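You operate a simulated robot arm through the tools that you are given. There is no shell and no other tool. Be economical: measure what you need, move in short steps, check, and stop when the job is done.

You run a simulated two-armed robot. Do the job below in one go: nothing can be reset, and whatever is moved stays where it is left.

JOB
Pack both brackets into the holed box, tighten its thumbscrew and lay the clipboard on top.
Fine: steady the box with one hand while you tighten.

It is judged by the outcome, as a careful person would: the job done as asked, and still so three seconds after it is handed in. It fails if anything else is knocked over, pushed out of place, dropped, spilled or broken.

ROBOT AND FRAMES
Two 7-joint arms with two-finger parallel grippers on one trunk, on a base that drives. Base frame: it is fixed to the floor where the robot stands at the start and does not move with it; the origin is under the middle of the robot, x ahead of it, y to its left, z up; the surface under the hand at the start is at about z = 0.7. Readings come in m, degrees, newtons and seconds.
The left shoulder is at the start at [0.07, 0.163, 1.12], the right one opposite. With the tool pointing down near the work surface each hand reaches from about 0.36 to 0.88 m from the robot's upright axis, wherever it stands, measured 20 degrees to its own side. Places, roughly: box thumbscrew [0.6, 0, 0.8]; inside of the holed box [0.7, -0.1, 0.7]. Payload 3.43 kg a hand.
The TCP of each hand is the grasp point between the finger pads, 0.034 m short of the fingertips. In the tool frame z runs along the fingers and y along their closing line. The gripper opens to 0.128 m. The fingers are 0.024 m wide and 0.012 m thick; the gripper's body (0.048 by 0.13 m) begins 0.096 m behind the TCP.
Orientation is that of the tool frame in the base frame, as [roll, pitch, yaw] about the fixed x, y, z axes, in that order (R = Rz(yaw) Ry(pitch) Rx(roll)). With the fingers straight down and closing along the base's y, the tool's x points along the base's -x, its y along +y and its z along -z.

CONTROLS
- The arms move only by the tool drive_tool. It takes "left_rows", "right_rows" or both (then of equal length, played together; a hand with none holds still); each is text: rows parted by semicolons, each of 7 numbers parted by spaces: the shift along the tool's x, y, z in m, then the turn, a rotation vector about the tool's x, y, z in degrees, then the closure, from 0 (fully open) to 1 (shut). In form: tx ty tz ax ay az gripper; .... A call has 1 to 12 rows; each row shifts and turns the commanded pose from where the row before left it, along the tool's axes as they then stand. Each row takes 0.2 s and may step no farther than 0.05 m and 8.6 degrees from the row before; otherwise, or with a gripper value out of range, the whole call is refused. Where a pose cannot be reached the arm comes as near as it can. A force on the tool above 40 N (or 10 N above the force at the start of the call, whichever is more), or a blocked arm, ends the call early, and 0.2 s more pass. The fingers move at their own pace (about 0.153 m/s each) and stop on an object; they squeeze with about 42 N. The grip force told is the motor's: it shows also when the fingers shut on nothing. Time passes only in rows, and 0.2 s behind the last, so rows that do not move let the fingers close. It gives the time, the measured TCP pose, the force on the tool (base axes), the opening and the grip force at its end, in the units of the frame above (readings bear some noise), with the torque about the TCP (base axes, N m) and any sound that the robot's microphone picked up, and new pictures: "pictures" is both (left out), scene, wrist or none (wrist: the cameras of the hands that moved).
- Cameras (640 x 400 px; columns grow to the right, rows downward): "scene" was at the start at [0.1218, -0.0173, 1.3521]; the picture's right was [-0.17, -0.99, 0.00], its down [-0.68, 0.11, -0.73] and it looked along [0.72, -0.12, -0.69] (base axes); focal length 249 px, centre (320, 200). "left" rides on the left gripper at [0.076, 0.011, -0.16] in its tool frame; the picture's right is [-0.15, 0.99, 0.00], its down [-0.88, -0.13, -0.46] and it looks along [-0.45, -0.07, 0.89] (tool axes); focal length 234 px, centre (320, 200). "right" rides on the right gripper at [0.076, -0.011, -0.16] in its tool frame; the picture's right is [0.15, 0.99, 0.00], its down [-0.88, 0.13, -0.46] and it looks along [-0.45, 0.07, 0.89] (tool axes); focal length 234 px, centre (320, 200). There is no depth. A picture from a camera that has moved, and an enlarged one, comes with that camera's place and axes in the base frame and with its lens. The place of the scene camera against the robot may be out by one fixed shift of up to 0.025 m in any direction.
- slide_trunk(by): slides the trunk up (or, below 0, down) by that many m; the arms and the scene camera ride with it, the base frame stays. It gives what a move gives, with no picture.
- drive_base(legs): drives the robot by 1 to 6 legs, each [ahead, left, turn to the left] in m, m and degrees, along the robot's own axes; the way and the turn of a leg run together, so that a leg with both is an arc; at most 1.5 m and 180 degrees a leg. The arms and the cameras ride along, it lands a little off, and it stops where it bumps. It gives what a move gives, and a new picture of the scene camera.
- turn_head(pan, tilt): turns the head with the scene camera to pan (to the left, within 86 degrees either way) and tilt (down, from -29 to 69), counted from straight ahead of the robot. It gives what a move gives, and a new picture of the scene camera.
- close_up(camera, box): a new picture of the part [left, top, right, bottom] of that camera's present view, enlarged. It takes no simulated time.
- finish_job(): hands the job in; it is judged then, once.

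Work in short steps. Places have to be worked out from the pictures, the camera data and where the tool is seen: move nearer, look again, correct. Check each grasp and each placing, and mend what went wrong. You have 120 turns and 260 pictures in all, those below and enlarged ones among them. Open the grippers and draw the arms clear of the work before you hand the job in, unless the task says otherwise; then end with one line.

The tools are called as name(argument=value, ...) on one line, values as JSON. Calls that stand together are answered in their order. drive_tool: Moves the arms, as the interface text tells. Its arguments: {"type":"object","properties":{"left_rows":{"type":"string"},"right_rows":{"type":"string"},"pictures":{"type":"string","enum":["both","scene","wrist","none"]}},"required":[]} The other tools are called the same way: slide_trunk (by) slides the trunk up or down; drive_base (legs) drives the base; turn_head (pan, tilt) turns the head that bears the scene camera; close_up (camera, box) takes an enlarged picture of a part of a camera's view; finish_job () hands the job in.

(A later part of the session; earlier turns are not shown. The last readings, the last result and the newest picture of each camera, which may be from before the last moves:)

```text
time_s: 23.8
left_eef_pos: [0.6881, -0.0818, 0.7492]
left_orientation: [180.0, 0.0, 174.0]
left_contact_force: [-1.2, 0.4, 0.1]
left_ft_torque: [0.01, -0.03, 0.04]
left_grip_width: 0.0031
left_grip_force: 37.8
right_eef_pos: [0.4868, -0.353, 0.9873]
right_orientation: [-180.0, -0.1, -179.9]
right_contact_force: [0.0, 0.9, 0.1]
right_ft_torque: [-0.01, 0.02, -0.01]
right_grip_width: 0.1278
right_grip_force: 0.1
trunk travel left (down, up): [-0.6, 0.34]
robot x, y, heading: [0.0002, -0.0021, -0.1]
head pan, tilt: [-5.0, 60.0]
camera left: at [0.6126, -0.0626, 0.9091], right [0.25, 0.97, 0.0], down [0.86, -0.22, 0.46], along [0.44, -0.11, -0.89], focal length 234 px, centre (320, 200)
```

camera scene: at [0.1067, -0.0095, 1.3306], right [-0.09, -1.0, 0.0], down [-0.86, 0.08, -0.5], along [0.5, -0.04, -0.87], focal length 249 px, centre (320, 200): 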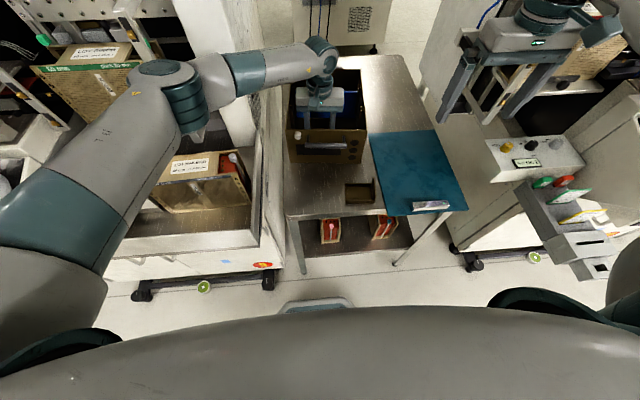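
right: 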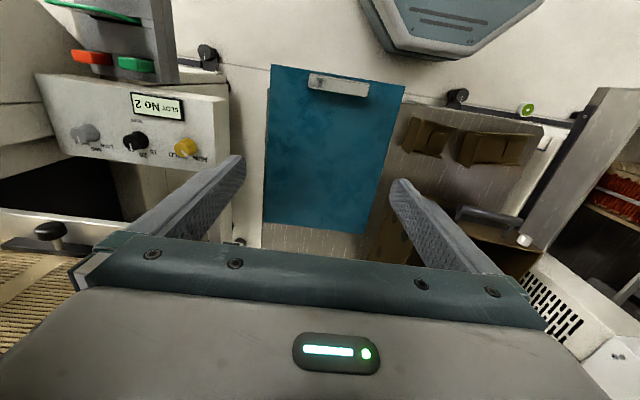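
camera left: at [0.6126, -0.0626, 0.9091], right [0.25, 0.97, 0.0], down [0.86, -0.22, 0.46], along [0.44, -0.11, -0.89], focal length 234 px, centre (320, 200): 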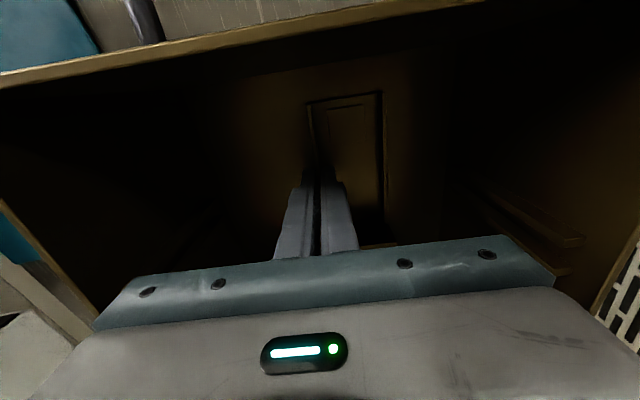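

Wall is pinched (3 mm). I'll lift 5 mm, slide 29 mm left, set down, release and rise.

drive_tool(left_rows="0 0 -0.005 0 0 0 1;0 0.01 0 0 0 0 1;0 0.01 0 0 0 0 1;0 0.009 0 0 0 0 1;0 0 0.004 0 0 0 1;0 0 0.002 0 0 0 1;0 0 0 0 0 0 1", pictures="none")

drive_tool(left_rows="0 0 0 0 0 0 0.85;0 0 0 0 0 0 0.85;0 0 -0.03 0 0 0 0.85;0 0 -0.045 0 0 0 0.85;0 0 -0.045 0 0 0 0.85;0 0 -0.045 0 0 0 0.85;0 0 -0.045 0 0 0 0.85;0 0 0 0 0 0 0.85", pictures="wrist")

close_up(camera="left", box=[160, 40, 480, 240])

```text
time_s: 25.4
left_eef_pos: [0.6913, -0.0553, 0.7488]
left_orientation: [180.0, 0.1, 174.0]
left_contact_force: [-1.4, 1.5, 14.5]
left_ft_torque: [0.17, 0.97, -0.08]
left_grip_width: 0.0034
left_grip_force: 37.8
right_eef_pos: [0.4859, -0.352, 0.9879]
right_orientation: [-180.0, 0.0, -180.0]
right_contact_force: [-0.8, -0.6, -0.3]
right_ft_torque: [-0.01, -0.01, 0.0]
right_grip_width: 0.128
right_grip_force: 0.0
trunk travel left (down, up): [-0.6, 0.34]
robot x, y, heading: [0.0005, -0.0001, 0.0]
head pan, tilt: [-5.0, 60.0]
```

```text
time_s: 27.2
left_eef_pos: [0.6946, -0.0552, 0.9609]
left_orientation: [180.0, 0.1, 173.7]
left_contact_force: [0.4, -0.1, 0.4]
left_ft_torque: [-0.01, 0.02, 0.0]
left_grip_width: 0.0193
left_grip_force: 0.1
right_eef_pos: [0.4879, -0.3519, 0.9866]
right_orientation: [180.0, 0.0, -180.0]
right_contact_force: [0.4, 0.4, 0.1]
right_ft_torque: [-0.02, 0.01, -0.02]
right_grip_width: 0.1281
right_grip_force: 0.1
trunk travel left (down, up): [-0.6, 0.34]
robot x, y, heading: [0.0004, -0.0001, -0.1]
head pan, tilt: [-5.0, 60.0]
camera left: at [0.6195, -0.0368, 1.1214], right [0.25, 0.97, 0.0], down [0.86, -0.22, 0.46], along [0.44, -0.11, -0.89], focal length 234 px, centre (320, 200)
```

left: 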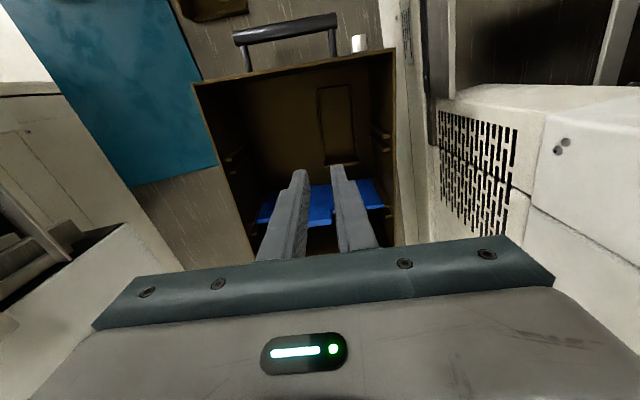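

```text
2.00 times, centred on (320, 140) of left
camera zoom: at [0.6195, -0.0368, 1.1214], right [0.25, 0.97, 0.0], down [0.86, -0.22, 0.46], along [0.44, -0.11, -0.89], focal length 468 px, centre (320, 320)
```

zoom: 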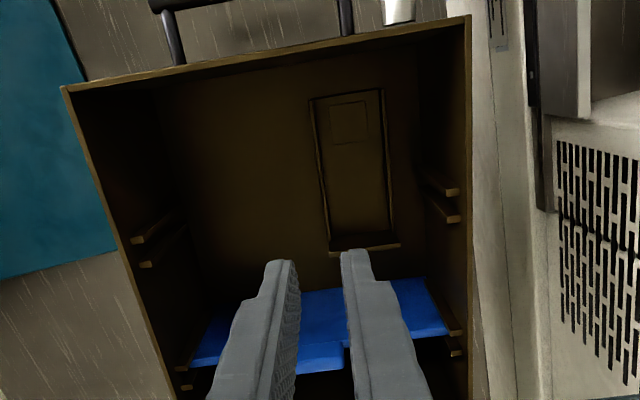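

The large bracket now sits by the left wall. I'll retract the left hand while turning the right hand toward yaw −96° for the small bracket.

drive_tool(left_rows="0 0 -0.03 0 0 0 0.85;0.0315 0.0285 -0.008 0 0 0 0.85;0.0315 0.0285 -0.008 0 0 0 0.85;0.0315 0.0285 -0.008 0 0 0 0.85;0.0315 0.0285 -0.008 0 0 0 0.85;0.0315 0.0285 -0.008 0 0 0 0.85;0.0315 0.0285 -0.008 0 0 0 0.85;0 0 0 0 0 0 0.85;0 0 0 0 0 0 0.85;0 0 0 0 0 0 0.85;0 0 0 0 0 0 0.85", right_rows="0 0 0 0 0 -8.4 0;0 0 0 0 0 -8.4 0;0 0 0 0 0 -8.4 0;0 0 0 0 0 -8.4 0;0 0 0 0 0 -8.4 0;0 0 0 0 0 -8.4 0;0 0 0 0 0 -8.4 0;0 0 0 0 0 -8.4 0;0 0 0 0 0 -8.4 0;0 0 0 0 0 -8.4 0;0 0 0 0 0 0 0", pictures="scene")

```text
time_s: 29.6
left_eef_pos: [0.5224, 0.1344, 1.036]
left_orientation: [-179.9, 0.0, 174.0]
left_contact_force: [-0.5, 1.0, 0.7]
left_ft_torque: [0.02, -0.01, 0.01]
left_grip_width: 0.019
left_grip_force: 0.1
right_eef_pos: [0.4781, -0.3523, 0.987]
right_orientation: [-180.0, -0.1, -127.0]
right_contact_force: [-0.5, 0.1, -0.4]
right_ft_torque: [-0.01, 0.01, 0.01]
right_grip_width: 0.128
right_grip_force: 0.1
right hand out of reach, approached as far as the arm can: row 7, 8, 9, 10
trunk travel left (down, up): [-0.6, 0.34]
robot x, y, heading: [-0.0001, 0.0016, 0.2]
head pan, tilt: [-5.0, 60.0]
camera scene: at [0.1068, -0.0096, 1.3305], right [-0.09, -1.0, 0.0], down [-0.86, 0.08, -0.5], along [0.5, -0.04, -0.87], focal length 249 px, centre (320, 200)
```

scene: 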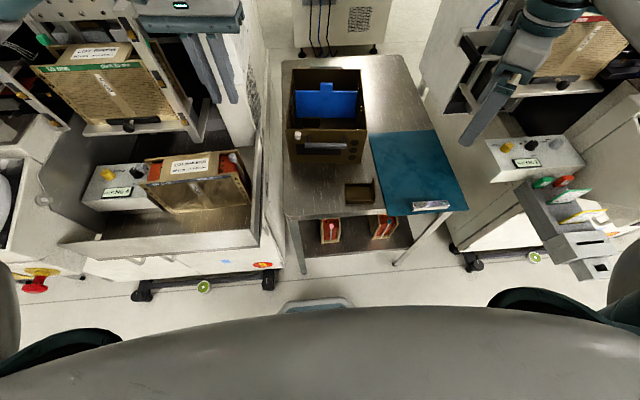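

The yaw limit depends on where the hand is. I'll move in over the small bracket first, then finish the turn.

drive_tool(right_rows="-0.029 0.03 0.0074 0 0 0 0;-0.029 0.03 0.0074 0 0 0 0;-0.029 0.03 0.0074 0 0 0 0;-0.029 0.03 0.0074 0 0 0 0;-0.029 0.03 0.0074 0 0 0 0;0 0 0 0 0 -7.75 0;0 0 0 0 0 -7.75 0;0 0 0 0 0 -7.75 0;0 0 0 0 0 -7.75 0;0 0 0 0 0 0 0", pictures="wrist")

close_up(camera="right", box=[200, 60, 460, 240])

```text
time_s: 31.8
left_eef_pos: [0.5228, 0.1331, 1.0355]
left_orientation: [179.9, 0.0, 174.0]
left_contact_force: [0.3, 0.0, -0.3]
left_ft_torque: [-0.01, -0.01, 0.03]
left_grip_width: 0.0192
left_grip_force: 0.1
right_eef_pos: [0.4464, -0.1462, 0.9507]
right_orientation: [-180.0, -0.1, -95.9]
right_contact_force: [-0.6, 0.2, -1.1]
right_ft_torque: [-0.03, -0.01, -0.01]
right_grip_width: 0.1279
right_grip_force: 0.2
trunk travel left (down, up): [-0.6, 0.34]
robot x, y, heading: [0.0007, 0.0009, 0.2]
head pan, tilt: [-5.0, 60.0]
camera right: at [0.4505, -0.2225, 1.1105], right [-1.0, -0.04, 0.0], down [-0.04, 0.89, 0.45], along [-0.02, 0.45, -0.89], focal length 234 px, centre (320, 200)
```

right: 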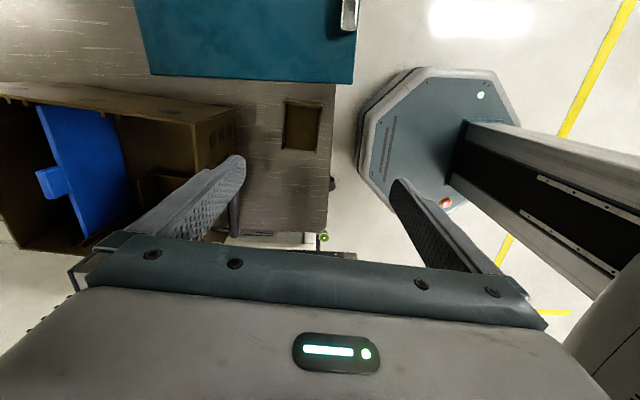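

```text
2.22 times, centred on (330, 150) of right
camera zoom: at [0.4505, -0.2225, 1.1105], right [-1.0, -0.04, 0.0], down [-0.04, 0.89, 0.45], along [-0.02, 0.45, -0.89], focal length 520 px, centre (298, 311)
```

zoom: 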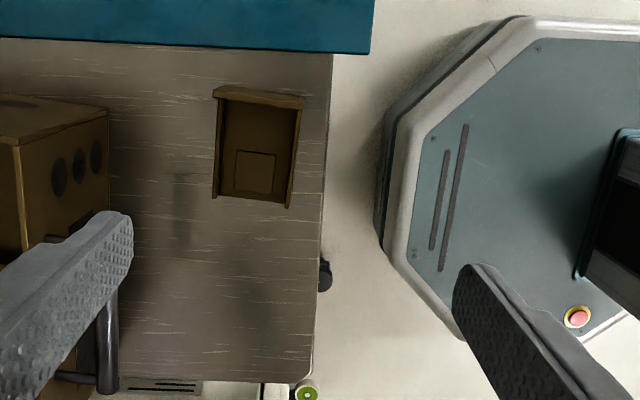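

The near wall of the small bracket is at x≈0.449. I'll set the opening to 36 mm, centre on it and lower partway.

drive_tool(right_rows="0.002 -0.0026 0 0 0 0 0.72;0 0 0.03 0 0 0 0.72;0 0 0.04 0 0 0 0.72;0 0 0.04 0 0 0 0.72;0 0 0.04 0 0 0 0.72;0 0 0.02 0 0 0 0.72;0 0 0 0 0 0 0.72", pictures="wrist")

close_up(camera="right", box=[220, 80, 420, 260])

```text
time_s: 33.4
left_eef_pos: [0.5228, 0.134, 1.0356]
left_orientation: [-179.9, 0.0, 174.1]
left_contact_force: [-0.4, 0.3, 0.5]
left_ft_torque: [0.01, 0.02, -0.02]
left_grip_width: 0.0192
left_grip_force: 0.1
right_eef_pos: [0.4491, -0.152, 0.7783]
right_orientation: [-180.0, 0.0, -96.0]
right_contact_force: [-0.1, -0.3, -0.4]
right_ft_torque: [0.0, 0.02, 0.0]
right_grip_width: 0.0357
right_grip_force: 0.0
trunk travel left (down, up): [-0.6, 0.34]
robot x, y, heading: [0.002, -0.0012, -0.2]
head pan, tilt: [-5.0, 60.0]
camera right: at [0.4523, -0.2289, 0.9384], right [-1.0, -0.04, 0.0], down [-0.04, 0.89, 0.46], along [-0.02, 0.45, -0.89], focal length 234 px, centre (320, 200)
```

right: 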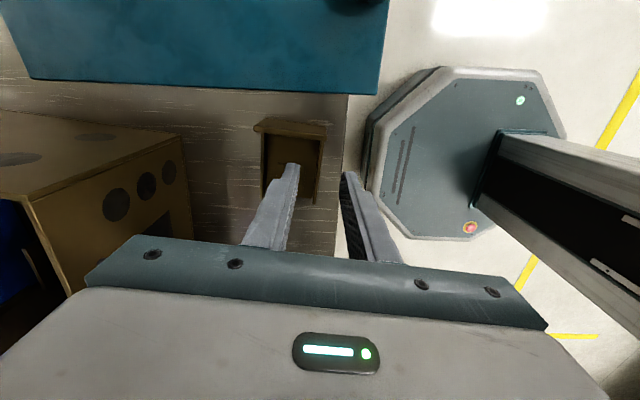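

```text
2.22 times, centred on (320, 170) of right
camera zoom: at [0.4523, -0.2289, 0.9384], right [-1.0, -0.04, 0.0], down [-0.04, 0.89, 0.46], along [-0.02, 0.45, -0.89], focal length 520 px, centre (320, 267)
```

zoom: 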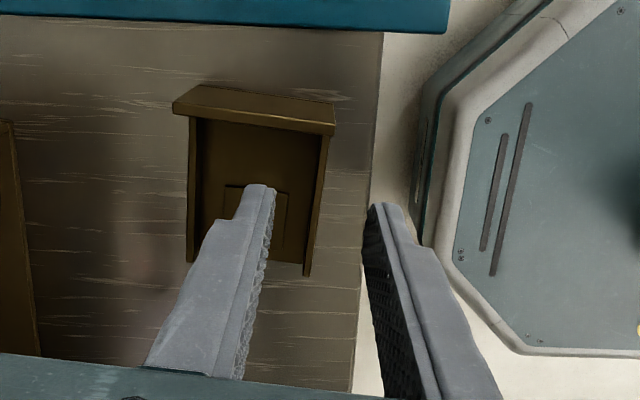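

The wall sits slightly left of mid-gap, so I'll shift 3 mm, then lower and close on it.

drive_tool(right_rows="0.002 -0.003 0 0 0 0 0.72;0 0 0.015 0 0 0 0.72;0 0 0.014 0 0 0 0.72;0 0 0 0 0 0 0.72;0 0 0 0 0 0 0.9;0 0 0 0 0 0 1;0 0 0 0 0 0 1", pictures="wrist")

```text
time_s: 35.0
left_eef_pos: [0.5213, 0.1341, 1.0351]
left_orientation: [179.9, -0.1, 174.0]
left_contact_force: [-0.1, 0.2, 0.1]
left_ft_torque: [0.01, 0.01, 0.01]
left_grip_width: 0.0191
left_grip_force: 0.2
right_eef_pos: [0.451, -0.1519, 0.7506]
right_orientation: [180.0, -0.2, -96.0]
right_contact_force: [-0.4, 0.1, -0.7]
right_ft_torque: [-0.02, 0.02, 0.03]
right_grip_width: 0.0
right_grip_force: 33.3
trunk travel left (down, up): [-0.6, 0.34]
robot x, y, heading: [0.0044, 0.0002, 0.1]
head pan, tilt: [-5.0, 60.0]
camera right: at [0.4543, -0.2304, 0.9113], right [-1.0, -0.04, 0.0], down [-0.04, 0.89, 0.45], along [-0.02, 0.45, -0.89], focal length 234 px, centre (320, 200)
```

right: 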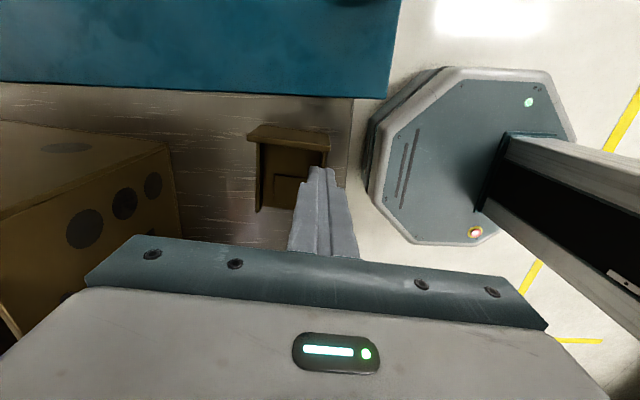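

The fingers closed on nothing, so I'll look closer.

close_up(camera="right", box=[230, 110, 390, 230])

close_up(camera="scene", box=[310, 140, 420, 230])

```text
3.33 times, centred on (310, 170) of right
camera zoom: at [0.4543, -0.2304, 0.9113], right [-1.0, -0.04, 0.0], down [-0.04, 0.89, 0.45], along [-0.02, 0.45, -0.89], focal length 781 px, centre (353, 300)
```

zoom: 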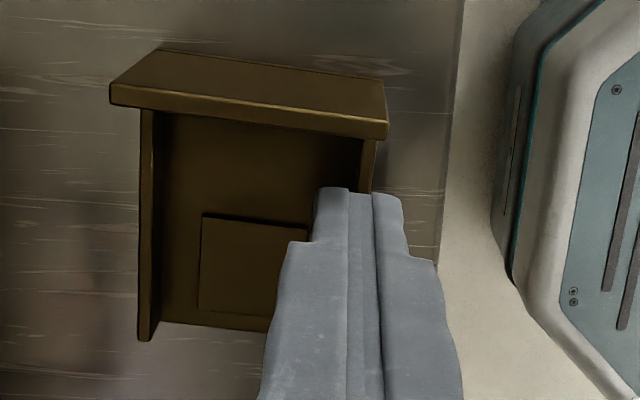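

```text
4.44 times, centred on (365, 185) of scene
camera zoom: at [0.1069, -0.0095, 1.3305], right [-0.09, -1.0, 0.0], down [-0.86, 0.08, -0.5], along [0.5, -0.04, -0.87], focal length 1105 px, centre (120, 267)
```

zoom: 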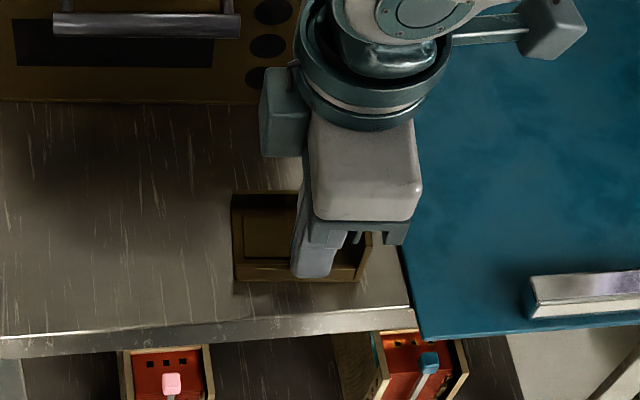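

The fingers are lined up but ended just above the low wall. I'll open, lower 9 mm and close again.

drive_tool(right_rows="0 0 0 0 0 0 0.75;0 0 0 0 0 0 0.75;0 0 0.005 0 0 0 0.75;0 0 0.004 0 0 0 0.75;0 0 0 0 0 0 0.75;0 0 0 0 0 0 0.9;0 0 0 0 0 0 1;0 0 0 0 0 0 1", pictures="wrist")

```text
time_s: 36.8
left_eef_pos: [0.5221, 0.134, 1.0356]
left_orientation: [179.8, 0.0, 174.0]
left_contact_force: [-0.3, -0.3, 0.3]
left_ft_torque: [0.04, -0.01, 0.04]
left_grip_width: 0.0194
left_grip_force: 0.2
right_eef_pos: [0.4519, -0.1509, 0.7428]
right_orientation: [-180.0, -0.1, -96.0]
right_contact_force: [0.7, -0.1, 0.6]
right_ft_torque: [-0.05, 0.0, 0.05]
right_grip_width: 0.0033
right_grip_force: 37.7
trunk travel left (down, up): [-0.6, 0.34]
robot x, y, heading: [0.0019, -0.0005, 0.1]
head pan, tilt: [-5.0, 60.0]
camera right: at [0.4546, -0.2293, 0.9027], right [-1.0, -0.04, 0.0], down [-0.04, 0.89, 0.45], along [-0.02, 0.45, -0.89], focal length 234 px, centre (320, 200)
```

right: 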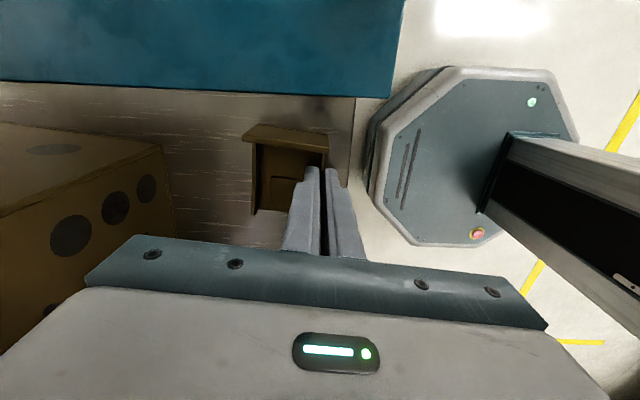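

The wall is gripped but shallowly. I'll open, go 3 mm deeper and regrip before lifting.

drive_tool(right_rows="0 0 0 0 0 0 0.9;0 0 0.004 0 0 0 0.9;0 0 0 0 0 0 0.9;0 0 0 0 0 0 1;0 0 0 0 0 0 1;0 0 -0.01 0 0 0 1;0 0 -0.02 0 0 0 1;0 0 0 0 0 0 1", pictures="wrist")

close_up(camera="right", box=[230, 110, 390, 230])

close_up(camera="scene", box=[310, 140, 420, 230])

```text
time_s: 38.6
left_eef_pos: [0.5223, 0.1335, 1.0352]
left_orientation: [-179.9, 0.0, 174.1]
left_contact_force: [0.4, 0.3, -0.3]
left_ft_torque: [0.01, 0.01, 0.0]
left_grip_width: 0.0193
left_grip_force: 0.0
right_eef_pos: [0.4518, -0.1504, 0.766]
right_orientation: [180.0, 0.0, -95.9]
right_contact_force: [0.3, 0.1, -0.9]
right_ft_torque: [0.0, 0.06, 0.0]
right_grip_width: 0.003
right_grip_force: 38.2
trunk travel left (down, up): [-0.6, 0.34]
robot x, y, heading: [-0.0029, 0.0013, 0.0]
head pan, tilt: [-5.0, 60.0]
camera right: at [0.4562, -0.228, 0.927], right [-1.0, -0.04, 0.0], down [-0.04, 0.89, 0.46], along [-0.02, 0.45, -0.89], focal length 234 px, centre (320, 200)
```

right: 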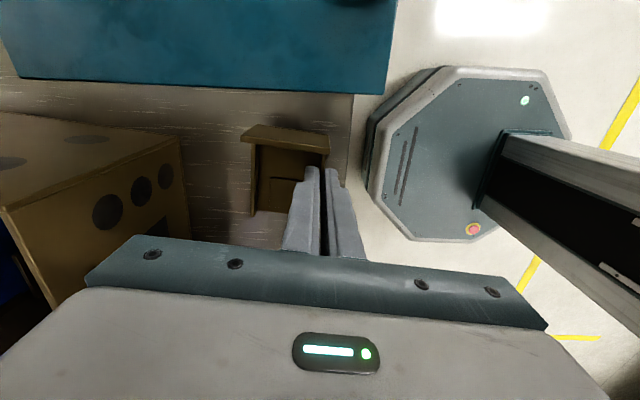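

```text
3.33 times, centred on (310, 170) of right
camera zoom: at [0.4562, -0.228, 0.927], right [-1.0, -0.04, 0.0], down [-0.04, 0.89, 0.46], along [-0.02, 0.45, -0.89], focal length 781 px, centre (353, 300)
```

zoom: 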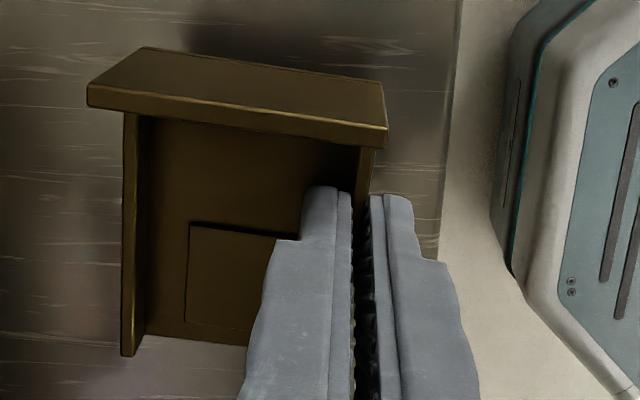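

```text
4.44 times, centred on (365, 185) of scene
camera zoom: at [0.1072, -0.0095, 1.3304], right [-0.09, -1.0, 0.0], down [-0.86, 0.08, -0.5], along [0.5, -0.04, -0.87], focal length 1105 px, centre (120, 267)
```

zoom: 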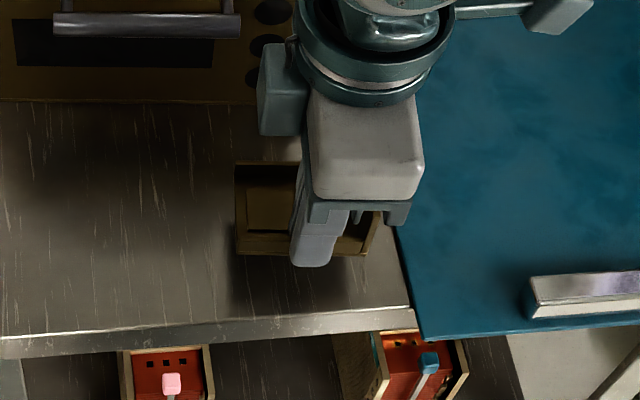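

The small bracket is lifted and level. I'll raise it clear, then turn it 90° so its length runs front to back.

drive_tool(right_rows="0 0 -0.045 0 0 0 1;0 0 -0.045 0 0 0 1;0 0 -0.045 0 0 0 1;0 0 -0.045 0 0 0 1;0 0 -0.025 0 0 0 1;0 0 0 0 0 0 1", pictures="none")

drive_tool(right_rows="0 0 0 0 0 8.2 1;0 0 0 0 0 8.2 1;0 0 0 0 0 8.2 1;0 0 0 0 0 8.2 1;0 0 0 0 0 8.2 1;0 0 0 0 0 8.2 1;0 0 0 0 0 8.2 1;0 0 0 0 0 8.2 1;0 0 0 0 0 8.2 1;0 0 0 0 0 8.2 1;0 0 0 0 0 8 1;0 0 0 0 0 0 1", pictures="both")

```text
time_s: 40.0
left_eef_pos: [0.5229, 0.133, 1.0351]
left_orientation: [-179.9, 0.0, 173.9]
left_contact_force: [0.1, 0.5, 0.6]
left_ft_torque: [0.03, 0.02, 0.0]
left_grip_width: 0.0189
left_grip_force: 0.0
right_eef_pos: [0.4473, -0.1461, 0.8959]
right_orientation: [180.0, -0.1, -96.1]
right_contact_force: [0.2, 1.0, -0.8]
right_ft_torque: [0.04, -0.01, 0.04]
right_grip_width: 0.0035
right_grip_force: 37.7
right hand out of reach, approached as far as the arm can: row 2, 3, 4
trunk travel left (down, up): [-0.6, 0.34]
robot x, y, heading: [0.0022, 0.0009, -0.2]
head pan, tilt: [-5.0, 60.0]
```

```text
time_s: 42.6
left_eef_pos: [0.5228, 0.1344, 1.0359]
left_orientation: [-180.0, 0.0, 174.1]
left_contact_force: [-0.6, -0.1, -0.1]
left_ft_torque: [-0.03, 0.02, -0.02]
left_grip_width: 0.0192
left_grip_force: 0.1
right_eef_pos: [0.4462, -0.1457, 0.896]
right_orientation: [-180.0, 0.1, 173.8]
right_contact_force: [0.3, 0.1, -0.3]
right_ft_torque: [0.04, -0.02, -0.03]
right_grip_width: 0.0032
right_grip_force: 37.9
trunk travel left (down, up): [-0.6, 0.34]
robot x, y, heading: [-0.0006, 0.0035, -0.3]
head pan, tilt: [-5.0, 60.0]
camera scene: at [0.1069, -0.0094, 1.3305], right [-0.09, -1.0, 0.0], down [-0.86, 0.08, -0.5], along [0.5, -0.04, -0.87], focal length 249 px, centre (320, 200)
camera right: at [0.3699, -0.1508, 1.0558], right [-0.04, 1.0, 0.0], down [0.89, 0.04, 0.46], along [0.46, 0.02, -0.89], focal length 234 px, centre (320, 200)
```

scene: 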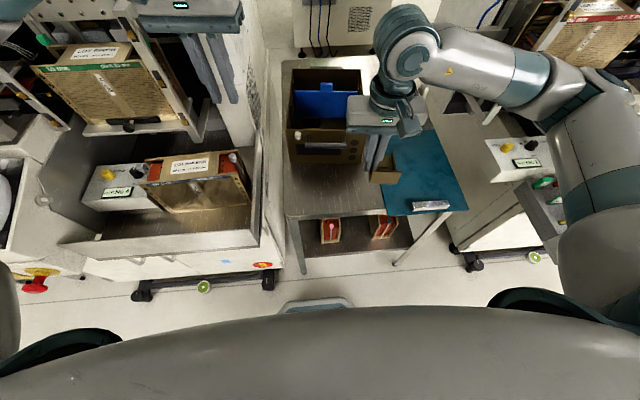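
right: 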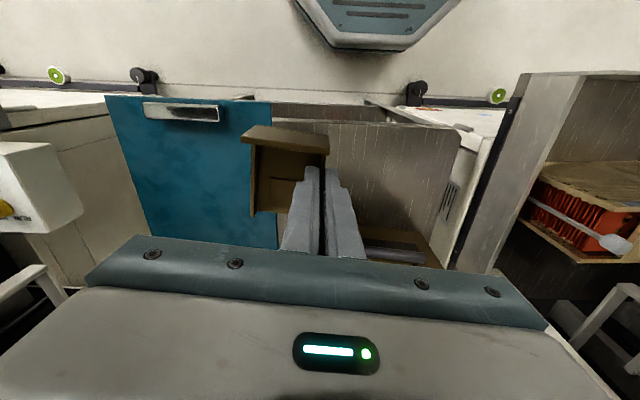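

Turned. Now I'll raise it and carry it over the right-front part of the box.

drive_tool(right_rows="0 0 -0.035 0 0 0 1;0 0 -0.03 0 0 0 1;-0.0416 0.017 0 0 0 0 1;-0.0416 0.017 0 0 0 0 1;-0.0416 0.017 0 0 0 0 1;-0.0416 0.017 0 0 0 0 1;-0.0416 0.017 0 0 0 0 1;0 0 0 0 0 0 1", pictures="both")

close_up(camera="right", box=[160, 40, 480, 240])

```text
time_s: 44.4
left_eef_pos: [0.522, 0.1337, 1.036]
left_orientation: [180.0, 0.1, 174.0]
left_contact_force: [-0.2, 0.1, -0.6]
left_ft_torque: [0.03, 0.0, 0.03]
left_grip_width: 0.019
left_grip_force: 0.1
right_eef_pos: [0.6609, -0.0838, 0.9602]
right_orientation: [-179.9, 0.1, 174.0]
right_contact_force: [0.2, 0.6, -0.8]
right_ft_torque: [0.01, -0.02, -0.02]
right_grip_width: 0.003
right_grip_force: 37.6
trunk travel left (down, up): [-0.6, 0.34]
robot x, y, heading: [-0.0024, -0.0006, 0.1]
head pan, tilt: [-5.0, 60.0]
camera scene: at [0.1066, -0.0102, 1.3305], right [-0.09, -1.0, 0.0], down [-0.86, 0.08, -0.5], along [0.5, -0.04, -0.87], focal length 249 px, centre (320, 200)
camera right: at [0.5845, -0.0882, 1.1195], right [-0.04, 1.0, 0.0], down [0.89, 0.04, 0.46], along [0.46, 0.02, -0.89], focal length 234 px, centre (320, 200)
```

scene: 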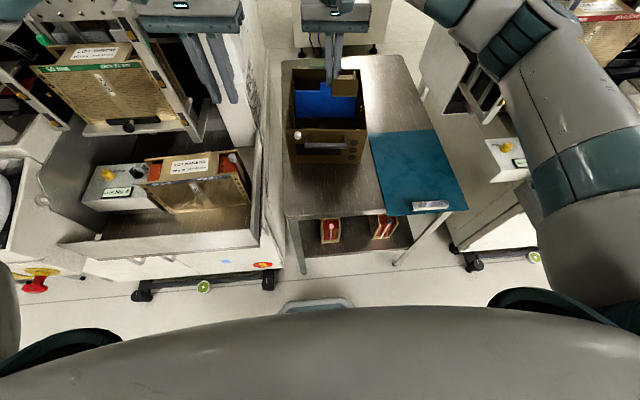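
right: 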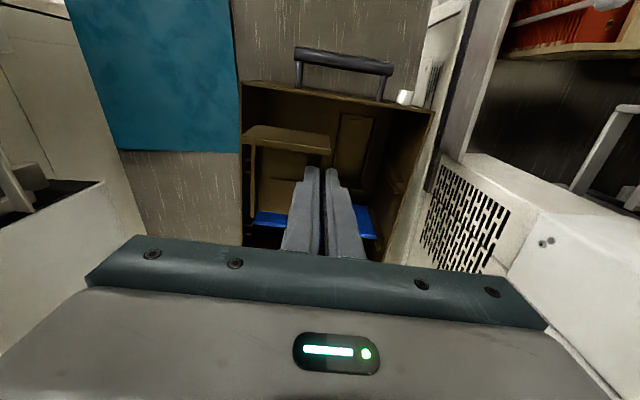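

```text
2.00 times, centred on (320, 140) of right
camera zoom: at [0.5845, -0.0882, 1.1195], right [-0.04, 1.0, 0.0], down [0.89, 0.04, 0.46], along [0.46, 0.02, -0.89], focal length 468 px, centre (320, 320)
```

zoom: 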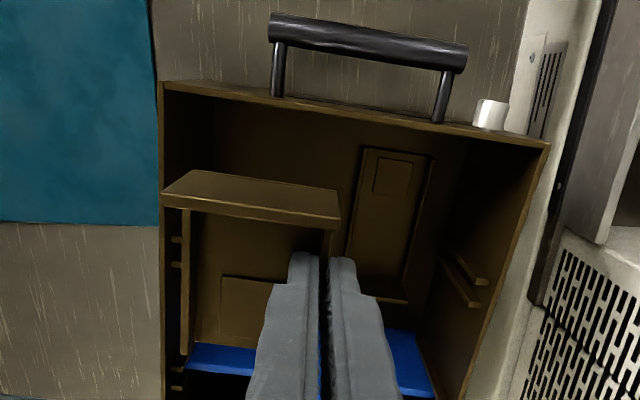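

Alignment looks good; the end wall clears the right wall by about 2 cm. I'll nudge 4 mm left and lower, going slowly at the bottom.

drive_tool(right_rows="0 0.004 0 0 0 0 1;0 0 0.045 0 0 0 1;0 0 0.045 0 0 0 1;0 0 0.045 0 0 0 1;0 0 0.035 0 0 0 1;0 0 0.025 0 0 0 1;0 0 0.01 0 0 0 1;0 0 0 0 0 0 1", pictures="wrist")

close_up(camera="scene", box=[280, 60, 380, 130])

```text
time_s: 46.2
left_eef_pos: [0.5221, 0.1347, 1.0346]
left_orientation: [-180.0, 0.0, 174.0]
left_contact_force: [0.6, -0.5, -0.5]
left_ft_torque: [0.0, -0.01, 0.0]
left_grip_width: 0.019
left_grip_force: 0.0
right_eef_pos: [0.6606, -0.0792, 0.7545]
right_orientation: [-179.9, 0.0, 174.1]
right_contact_force: [0.4, 0.2, -0.3]
right_ft_torque: [0.06, 0.01, 0.0]
right_grip_width: 0.0032
right_grip_force: 38.1
trunk travel left (down, up): [-0.6, 0.34]
robot x, y, heading: [0.0015, -0.0006, 0.3]
head pan, tilt: [-5.0, 60.0]
camera right: at [0.5851, -0.0851, 0.9141], right [-0.04, 1.0, 0.0], down [0.89, 0.04, 0.46], along [0.46, 0.02, -0.89], focal length 234 px, centre (320, 200)
```

right: 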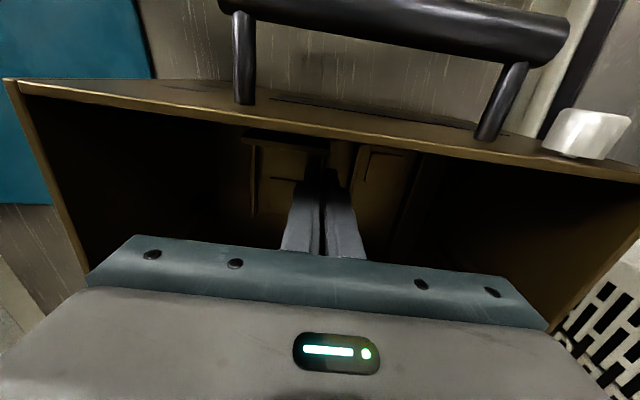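

```text
5.71 times, centred on (330, 95) of scene
camera zoom: at [0.1069, -0.0094, 1.3305], right [-0.09, -1.0, 0.0], down [-0.86, 0.08, -0.5], along [0.5, -0.04, -0.87], focal length 1421 px, centre (263, 800)
```

zoom: 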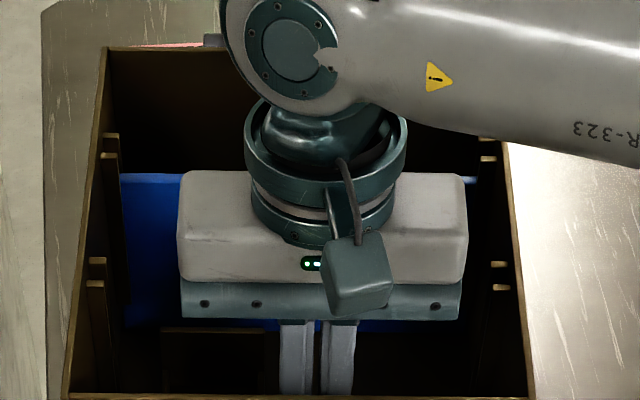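

Everything is clear. I'll lower the last ~1 cm in small steps, then open and rise.

drive_tool(right_rows="0 0 0.004 0 0 0 1;0 0 0.003 0 0 0 1;0 0 0.003 0 0 0 1;0 0 0.002 0 0 0 1;0 0 0 0 0 0 1", pictures="none")

```text
time_s: 47.4
left_eef_pos: [0.5219, 0.1337, 1.0351]
left_orientation: [-180.0, -0.1, 174.0]
left_contact_force: [0.4, 0.0, 0.3]
left_ft_torque: [-0.02, 0.0, -0.01]
left_grip_width: 0.0191
left_grip_force: 0.1
right_eef_pos: [0.6608, -0.0799, 0.7423]
right_orientation: [-179.9, 0.0, 174.0]
right_contact_force: [-0.6, 0.6, 2.6]
right_ft_torque: [-0.02, 0.08, 0.02]
right_grip_width: 0.0031
right_grip_force: 37.5
trunk travel left (down, up): [-0.6, 0.34]
robot x, y, heading: [0.0004, 0.0016, 0.1]
head pan, tilt: [-5.0, 60.0]
```

Contact with the floor felt (+3 N). Releasing and rising.

drive_tool(right_rows="0 0 0 0 0 0 0.88;0 0 0 0 0 0 0.88;0 0 -0.03 0 0 0 0.88;0 0 -0.045 0 0 0 0.88;0 0 -0.045 0 0 0 0.88;0 0 -0.045 0 0 0 0.88;0 0 -0.045 0 0 0 0.88;0 0 0 0 0 0 0.88", pictures="wrist")

close_up(camera="right", box=[160, 40, 480, 240])

```text
time_s: 49.2
left_eef_pos: [0.5231, 0.1333, 1.0348]
left_orientation: [180.0, 0.0, 174.0]
left_contact_force: [0.2, 0.0, 0.0]
left_ft_torque: [-0.02, 0.03, -0.02]
left_grip_width: 0.0191
left_grip_force: 0.0
right_eef_pos: [0.6597, -0.0779, 0.9536]
right_orientation: [-179.9, 0.0, 174.0]
right_contact_force: [0.4, -0.2, -0.4]
right_ft_torque: [0.02, 0.03, 0.0]
right_grip_width: 0.0155
right_grip_force: 0.0
trunk travel left (down, up): [-0.6, 0.34]
robot x, y, heading: [-0.0008, 0.0008, -0.0]
head pan, tilt: [-5.0, 60.0]
camera right: at [0.5826, -0.0834, 1.1137], right [-0.04, 1.0, 0.0], down [0.89, 0.04, 0.45], along [0.45, 0.02, -0.89], focal length 234 px, centre (320, 200)
```

right: 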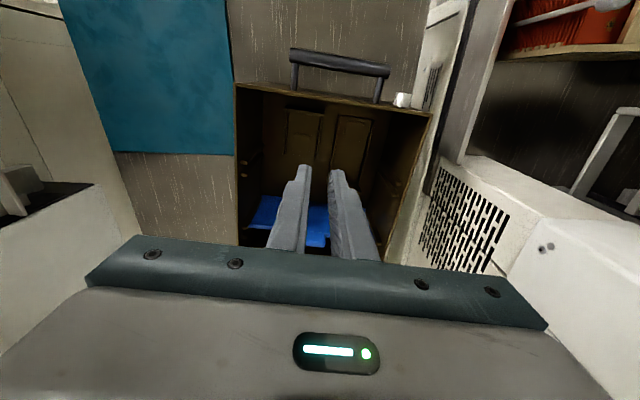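

```text
2.00 times, centred on (320, 140) of right
camera zoom: at [0.5826, -0.0834, 1.1137], right [-0.04, 1.0, 0.0], down [0.89, 0.04, 0.45], along [0.45, 0.02, -0.89], focal length 468 px, centre (320, 320)
```

zoom: 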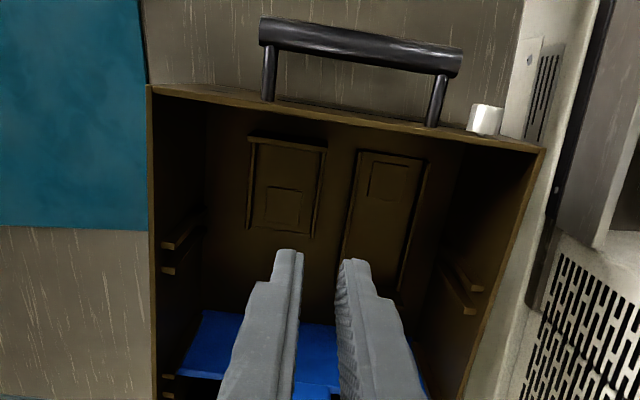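

Both brackets lie flat side by side in the box. Next I'll bring the right hand over the right wall's rim to steady the box, partly lowered so I can check the alignment first.

drive_tool(right_rows="-0.026 -0.031 0 0 0 0 0.5;-0.026 -0.031 0 0 0 0 0.5;-0.026 -0.031 0 0 0 0 0.5;0 0 0.03 0 0 0 0.5;0 0 0 0 0 0 0.5", pictures="wrist")

close_up(camera="right", box=[200, 80, 440, 260])

close_up(camera="scene", box=[280, 110, 380, 170])

```text
time_s: 50.4
left_eef_pos: [0.521, 0.134, 1.0351]
left_orientation: [180.0, 0.0, 174.0]
left_contact_force: [1.1, 0.0, 0.2]
left_ft_torque: [0.04, -0.01, -0.01]
left_grip_width: 0.019
left_grip_force: 0.0
right_eef_pos: [0.7273, -0.1799, 0.9225]
right_orientation: [-180.0, 0.1, 174.0]
right_contact_force: [0.0, -0.1, 0.2]
right_ft_torque: [0.03, -0.02, 0.0]
right_grip_width: 0.064
right_grip_force: 0.0
trunk travel left (down, up): [-0.6, 0.34]
robot x, y, heading: [-0.0019, -0.0026, 0.0]
head pan, tilt: [-5.0, 60.0]
camera right: at [0.6505, -0.1854, 1.0829], right [-0.04, 1.0, 0.0], down [0.89, 0.04, 0.46], along [0.46, 0.02, -0.89], focal length 234 px, centre (320, 200)
```

right: 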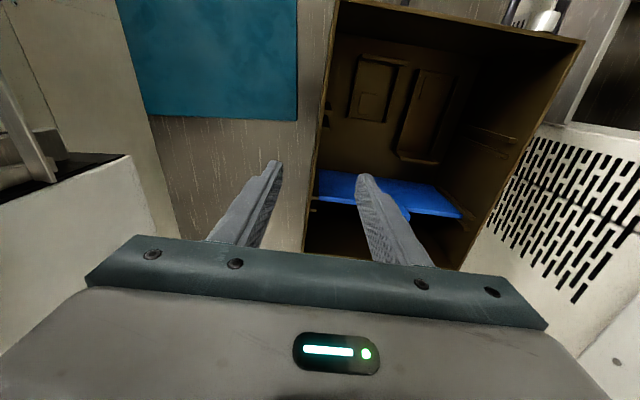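

```text
2.22 times, centred on (320, 170) of right
camera zoom: at [0.6505, -0.1854, 1.0829], right [-0.04, 1.0, 0.0], down [0.89, 0.04, 0.46], along [0.46, 0.02, -0.89], focal length 520 px, centre (320, 267)
```

zoom: 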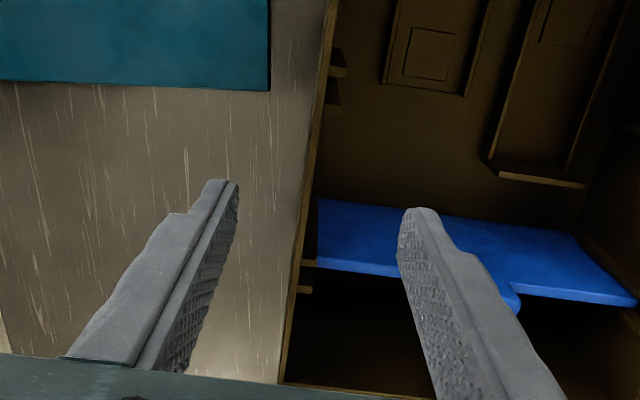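

```text
6.40 times, centred on (330, 140) of scene
camera zoom: at [0.1063, -0.0094, 1.3306], right [-0.09, -1.0, 0.0], down [-0.86, 0.08, -0.5], along [0.5, -0.04, -0.87], focal length 1591 px, centre (256, 584)
```

zoom: 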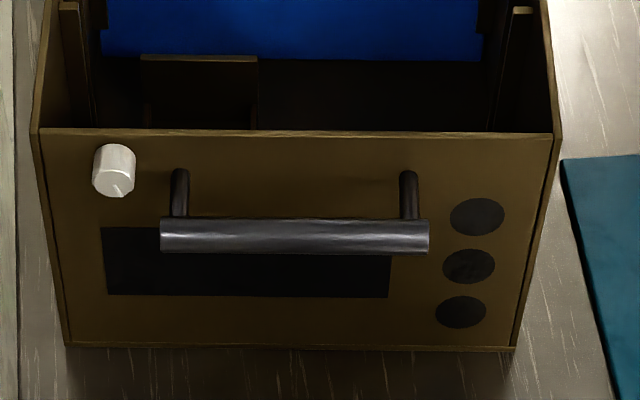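

The rim sits about 2 mm left of mid-gap, so I'll correct, lower the fingers over the wall and close gently.

drive_tool(right_rows="0 -0.002 0 0 0 0 0.5;0 0 0.03 0 0 0 0.5;0 0 0.03 0 0 0 0.5;0 0 0.01 0 0 0 0.5;0 0 0 0 0 0 0.75", pictures="wrist")

close_up(camera="right", box=[240, 120, 400, 260])

```text
time_s: 51.6
left_eef_pos: [0.5227, 0.1334, 1.0355]
left_orientation: [-179.9, 0.0, 174.0]
left_contact_force: [0.2, 0.0, 0.2]
left_ft_torque: [0.02, 0.0, -0.03]
left_grip_width: 0.0191
left_grip_force: 0.2
right_eef_pos: [0.7286, -0.1814, 0.8533]
right_orientation: [-179.9, -0.1, 173.9]
right_contact_force: [0.3, 1.1, -0.3]
right_ft_torque: [0.02, 0.01, -0.01]
right_grip_width: 0.032
right_grip_force: 0.1
trunk travel left (down, up): [-0.6, 0.34]
robot x, y, heading: [0.0002, 0.0008, 0.2]
head pan, tilt: [-5.0, 60.0]
camera right: at [0.6529, -0.1858, 1.0126], right [-0.04, 1.0, 0.0], down [0.89, 0.04, 0.46], along [0.46, 0.02, -0.89], focal length 234 px, centre (320, 200)
```

right: 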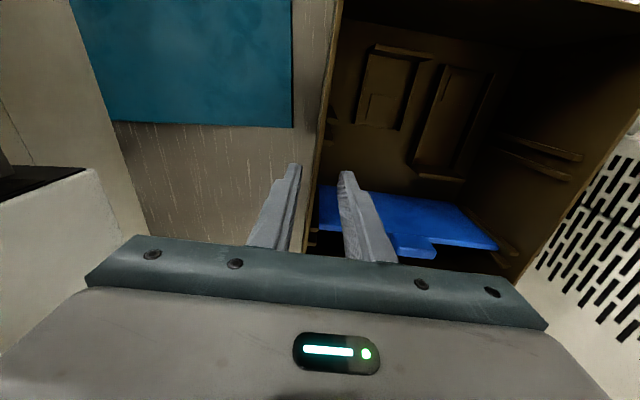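

```text
2.86 times, centred on (320, 190) of right
camera zoom: at [0.6529, -0.1858, 1.0126], right [-0.04, 1.0, 0.0], down [0.89, 0.04, 0.46], along [0.46, 0.02, -0.89], focal length 669 px, centre (320, 229)
```

zoom: 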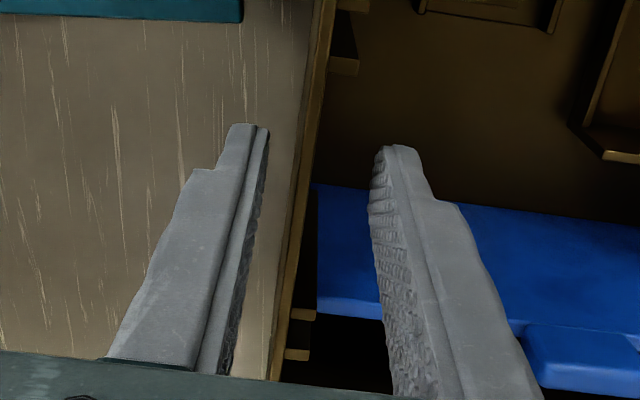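

At rim height the wall is about 6 mm nearer the outer finger. I'll shift right by 6 mm before closing so I don't push the box.

drive_tool(right_rows="0 -0.006 0 0 0 0 0.75;0 0 0 0 0 0 0.85;0 0 0 0 0 0 0.9;0 0 0 0 0 0 1;0 0 0 0 0 0 1", pictures="wrist")

close_up(camera="scene", box=[260, 50, 400, 170])

```text
time_s: 52.8
left_eef_pos: [0.5232, 0.1338, 1.0357]
left_orientation: [180.0, 0.1, 174.1]
left_contact_force: [0.0, 0.1, 0.4]
left_ft_torque: [0.03, -0.04, 0.01]
left_grip_width: 0.0193
left_grip_force: 0.1
right_eef_pos: [0.7284, -0.1862, 0.854]
right_orientation: [-179.9, 0.0, 174.0]
right_contact_force: [0.2, 3.0, 0.0]
right_ft_torque: [0.08, -0.2, 0.15]
right_grip_width: 0.0038
right_grip_force: 38.4
trunk travel left (down, up): [-0.6, 0.34]
robot x, y, heading: [-0.0001, 0.0001, 0.1]
head pan, tilt: [-5.0, 60.0]
camera right: at [0.653, -0.1912, 1.0129], right [-0.04, 1.0, 0.0], down [0.89, 0.04, 0.46], along [0.46, 0.02, -0.89], focal length 234 px, centre (320, 200)
```

right: 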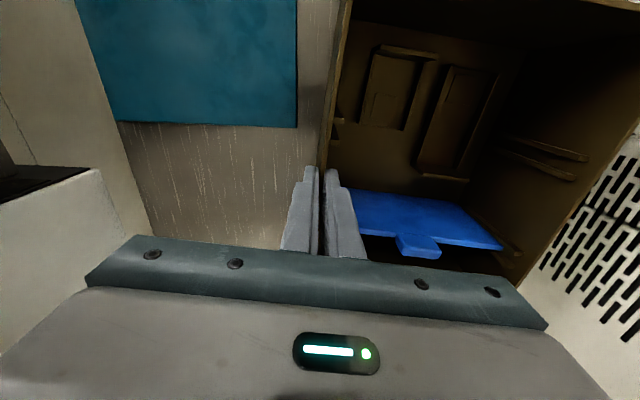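

```text
3.33 times, centred on (330, 110) of scene
camera zoom: at [0.1069, -0.0091, 1.3305], right [-0.09, -1.0, 0.0], down [-0.86, 0.08, -0.5], along [0.5, -0.04, -0.87], focal length 829 px, centre (287, 500)
```

zoom: 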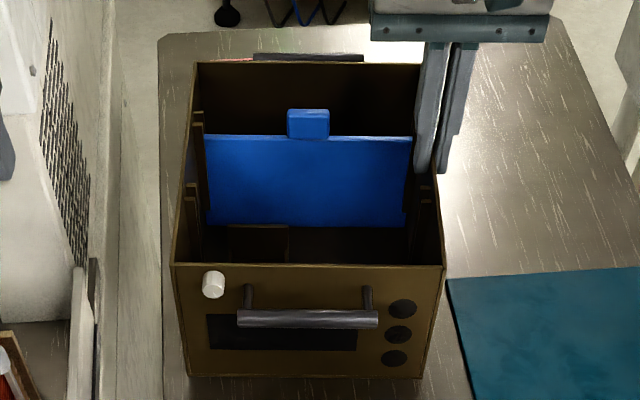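

The box is clamped and hasn't moved. Now I'll pitch the left hand up to point forward along the box's depth axis for the thumbscrew.

drive_tool(left_rows="0 0 0 0 -8.5 0 0.7;0 0 0 0 -8.5 0 0.7;0 0 0 0 -8.5 0 0.7;0 0 0 0 -8.5 0 0.7;0 0 0 0 -8.5 0 0.7;0 0 0 0 -8.5 0 0.7;0 0 0 0 -8.5 0 0.7;0 0 0 0 -8.5 0 0.7;0 0 0 0 -8.5 0 0.7;0 0 0 0 -8.5 0 0.7;0 0 0 0 -5 0 0.7;0 0 0 0 0 0 0.7", pictures="both")

```text
time_s: 55.4
left_eef_pos: [0.5905, 0.112, 1.0458]
left_orientation: [179.9, 73.5, 174.0]
left_contact_force: [0.2, 0.3, 0.6]
left_ft_torque: [-0.03, 0.01, 0.02]
left_grip_width: 0.0383
left_grip_force: 0.0
left hand out of reach, approached as far as the arm can: row 6, 7, 8, 9, 10, 11
right_eef_pos: [0.7281, -0.1882, 0.8536]
right_orientation: [-180.0, 0.0, 174.0]
right_contact_force: [-3.5, -1.5, -0.3]
right_ft_torque: [0.09, 0.15, 0.02]
right_grip_width: 0.0036
right_grip_force: 38.6
trunk travel left (down, up): [-0.6, 0.34]
robot x, y, heading: [-0.0001, -0.0041, 0.2]
head pan, tilt: [-5.0, 60.0]
camera scene: at [0.1064, -0.0097, 1.3305], right [-0.09, -1.0, 0.0], down [-0.86, 0.08, -0.5], along [0.5, -0.04, -0.87], focal length 249 px, centre (320, 200)
camera left: at [0.4162, 0.1411, 1.018], right [0.15, 0.98, 0.14], down [-0.2, -0.11, 0.97], along [0.97, -0.17, 0.18], focal length 234 px, centre (320, 200)
```

scene: 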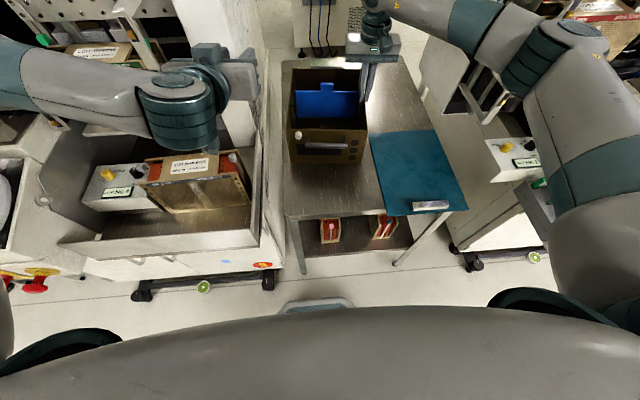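
left: 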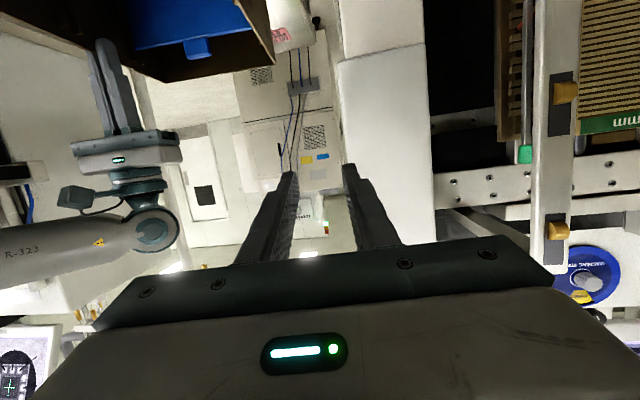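

The arm stopped at 73.5° pitch because it is too close to the body there. I'll come down toward knob height, which gives more room, and finish pitching.

drive_tool(left_rows="0.034 -0.0106 0.005 0 0 0 0.7;0.034 -0.0106 0.005 0 0 0 0.7;0.034 -0.0106 0.005 0 0 0 0.7;0.034 -0.0106 0.005 0 0 0 0.7;0.034 -0.0106 0.005 0 0 0 0.7;0 0 0 0 -5.5 0 0.7;0 0 0 0 -5.5 0 0.7;0 0 0 0 -5.5 0 0.7;0 0 0 0 0 0 0.7", pictures="both")

```text
time_s: 57.4
left_eef_pos: [0.5798, -0.0077, 0.9233]
left_orientation: [-179.8, 89.4, 174.5]
left_contact_force: [0.0, -0.4, -0.6]
left_ft_torque: [0.02, 0.01, 0.0]
left_grip_width: 0.0386
left_grip_force: 0.0
left hand out of reach, approached as far as the arm can: row 3, 4, 5, 6, 7, 8
right_eef_pos: [0.7299, -0.1869, 0.8525]
right_orientation: [-179.9, 0.1, 174.0]
right_contact_force: [5.2, -1.9, 1.9]
right_ft_torque: [-0.02, -0.52, -0.11]
right_grip_width: 0.0039
right_grip_force: 38.9
trunk travel left (down, up): [-0.6, 0.34]
robot x, y, heading: [-0.0016, -0.0016, 0.3]
head pan, tilt: [-5.0, 60.0]
camera scene: at [0.1072, -0.0094, 1.3305], right [-0.09, -1.0, 0.0], down [-0.86, 0.08, -0.5], along [0.5, -0.04, -0.87], focal length 249 px, centre (320, 200)
camera left: at [0.4211, 0.0202, 0.8505], right [0.1, 0.98, 0.15], down [-0.46, -0.09, 0.88], along [0.88, -0.16, 0.44], focal length 234 px, centre (320, 200)
```

scene: 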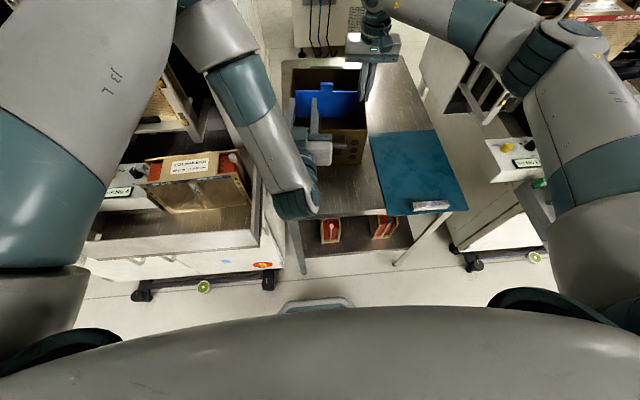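
left: 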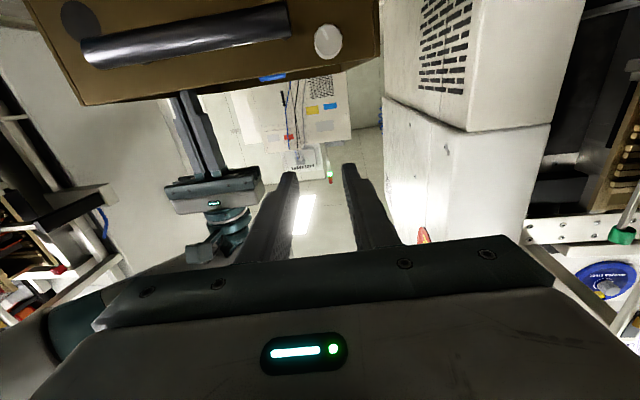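

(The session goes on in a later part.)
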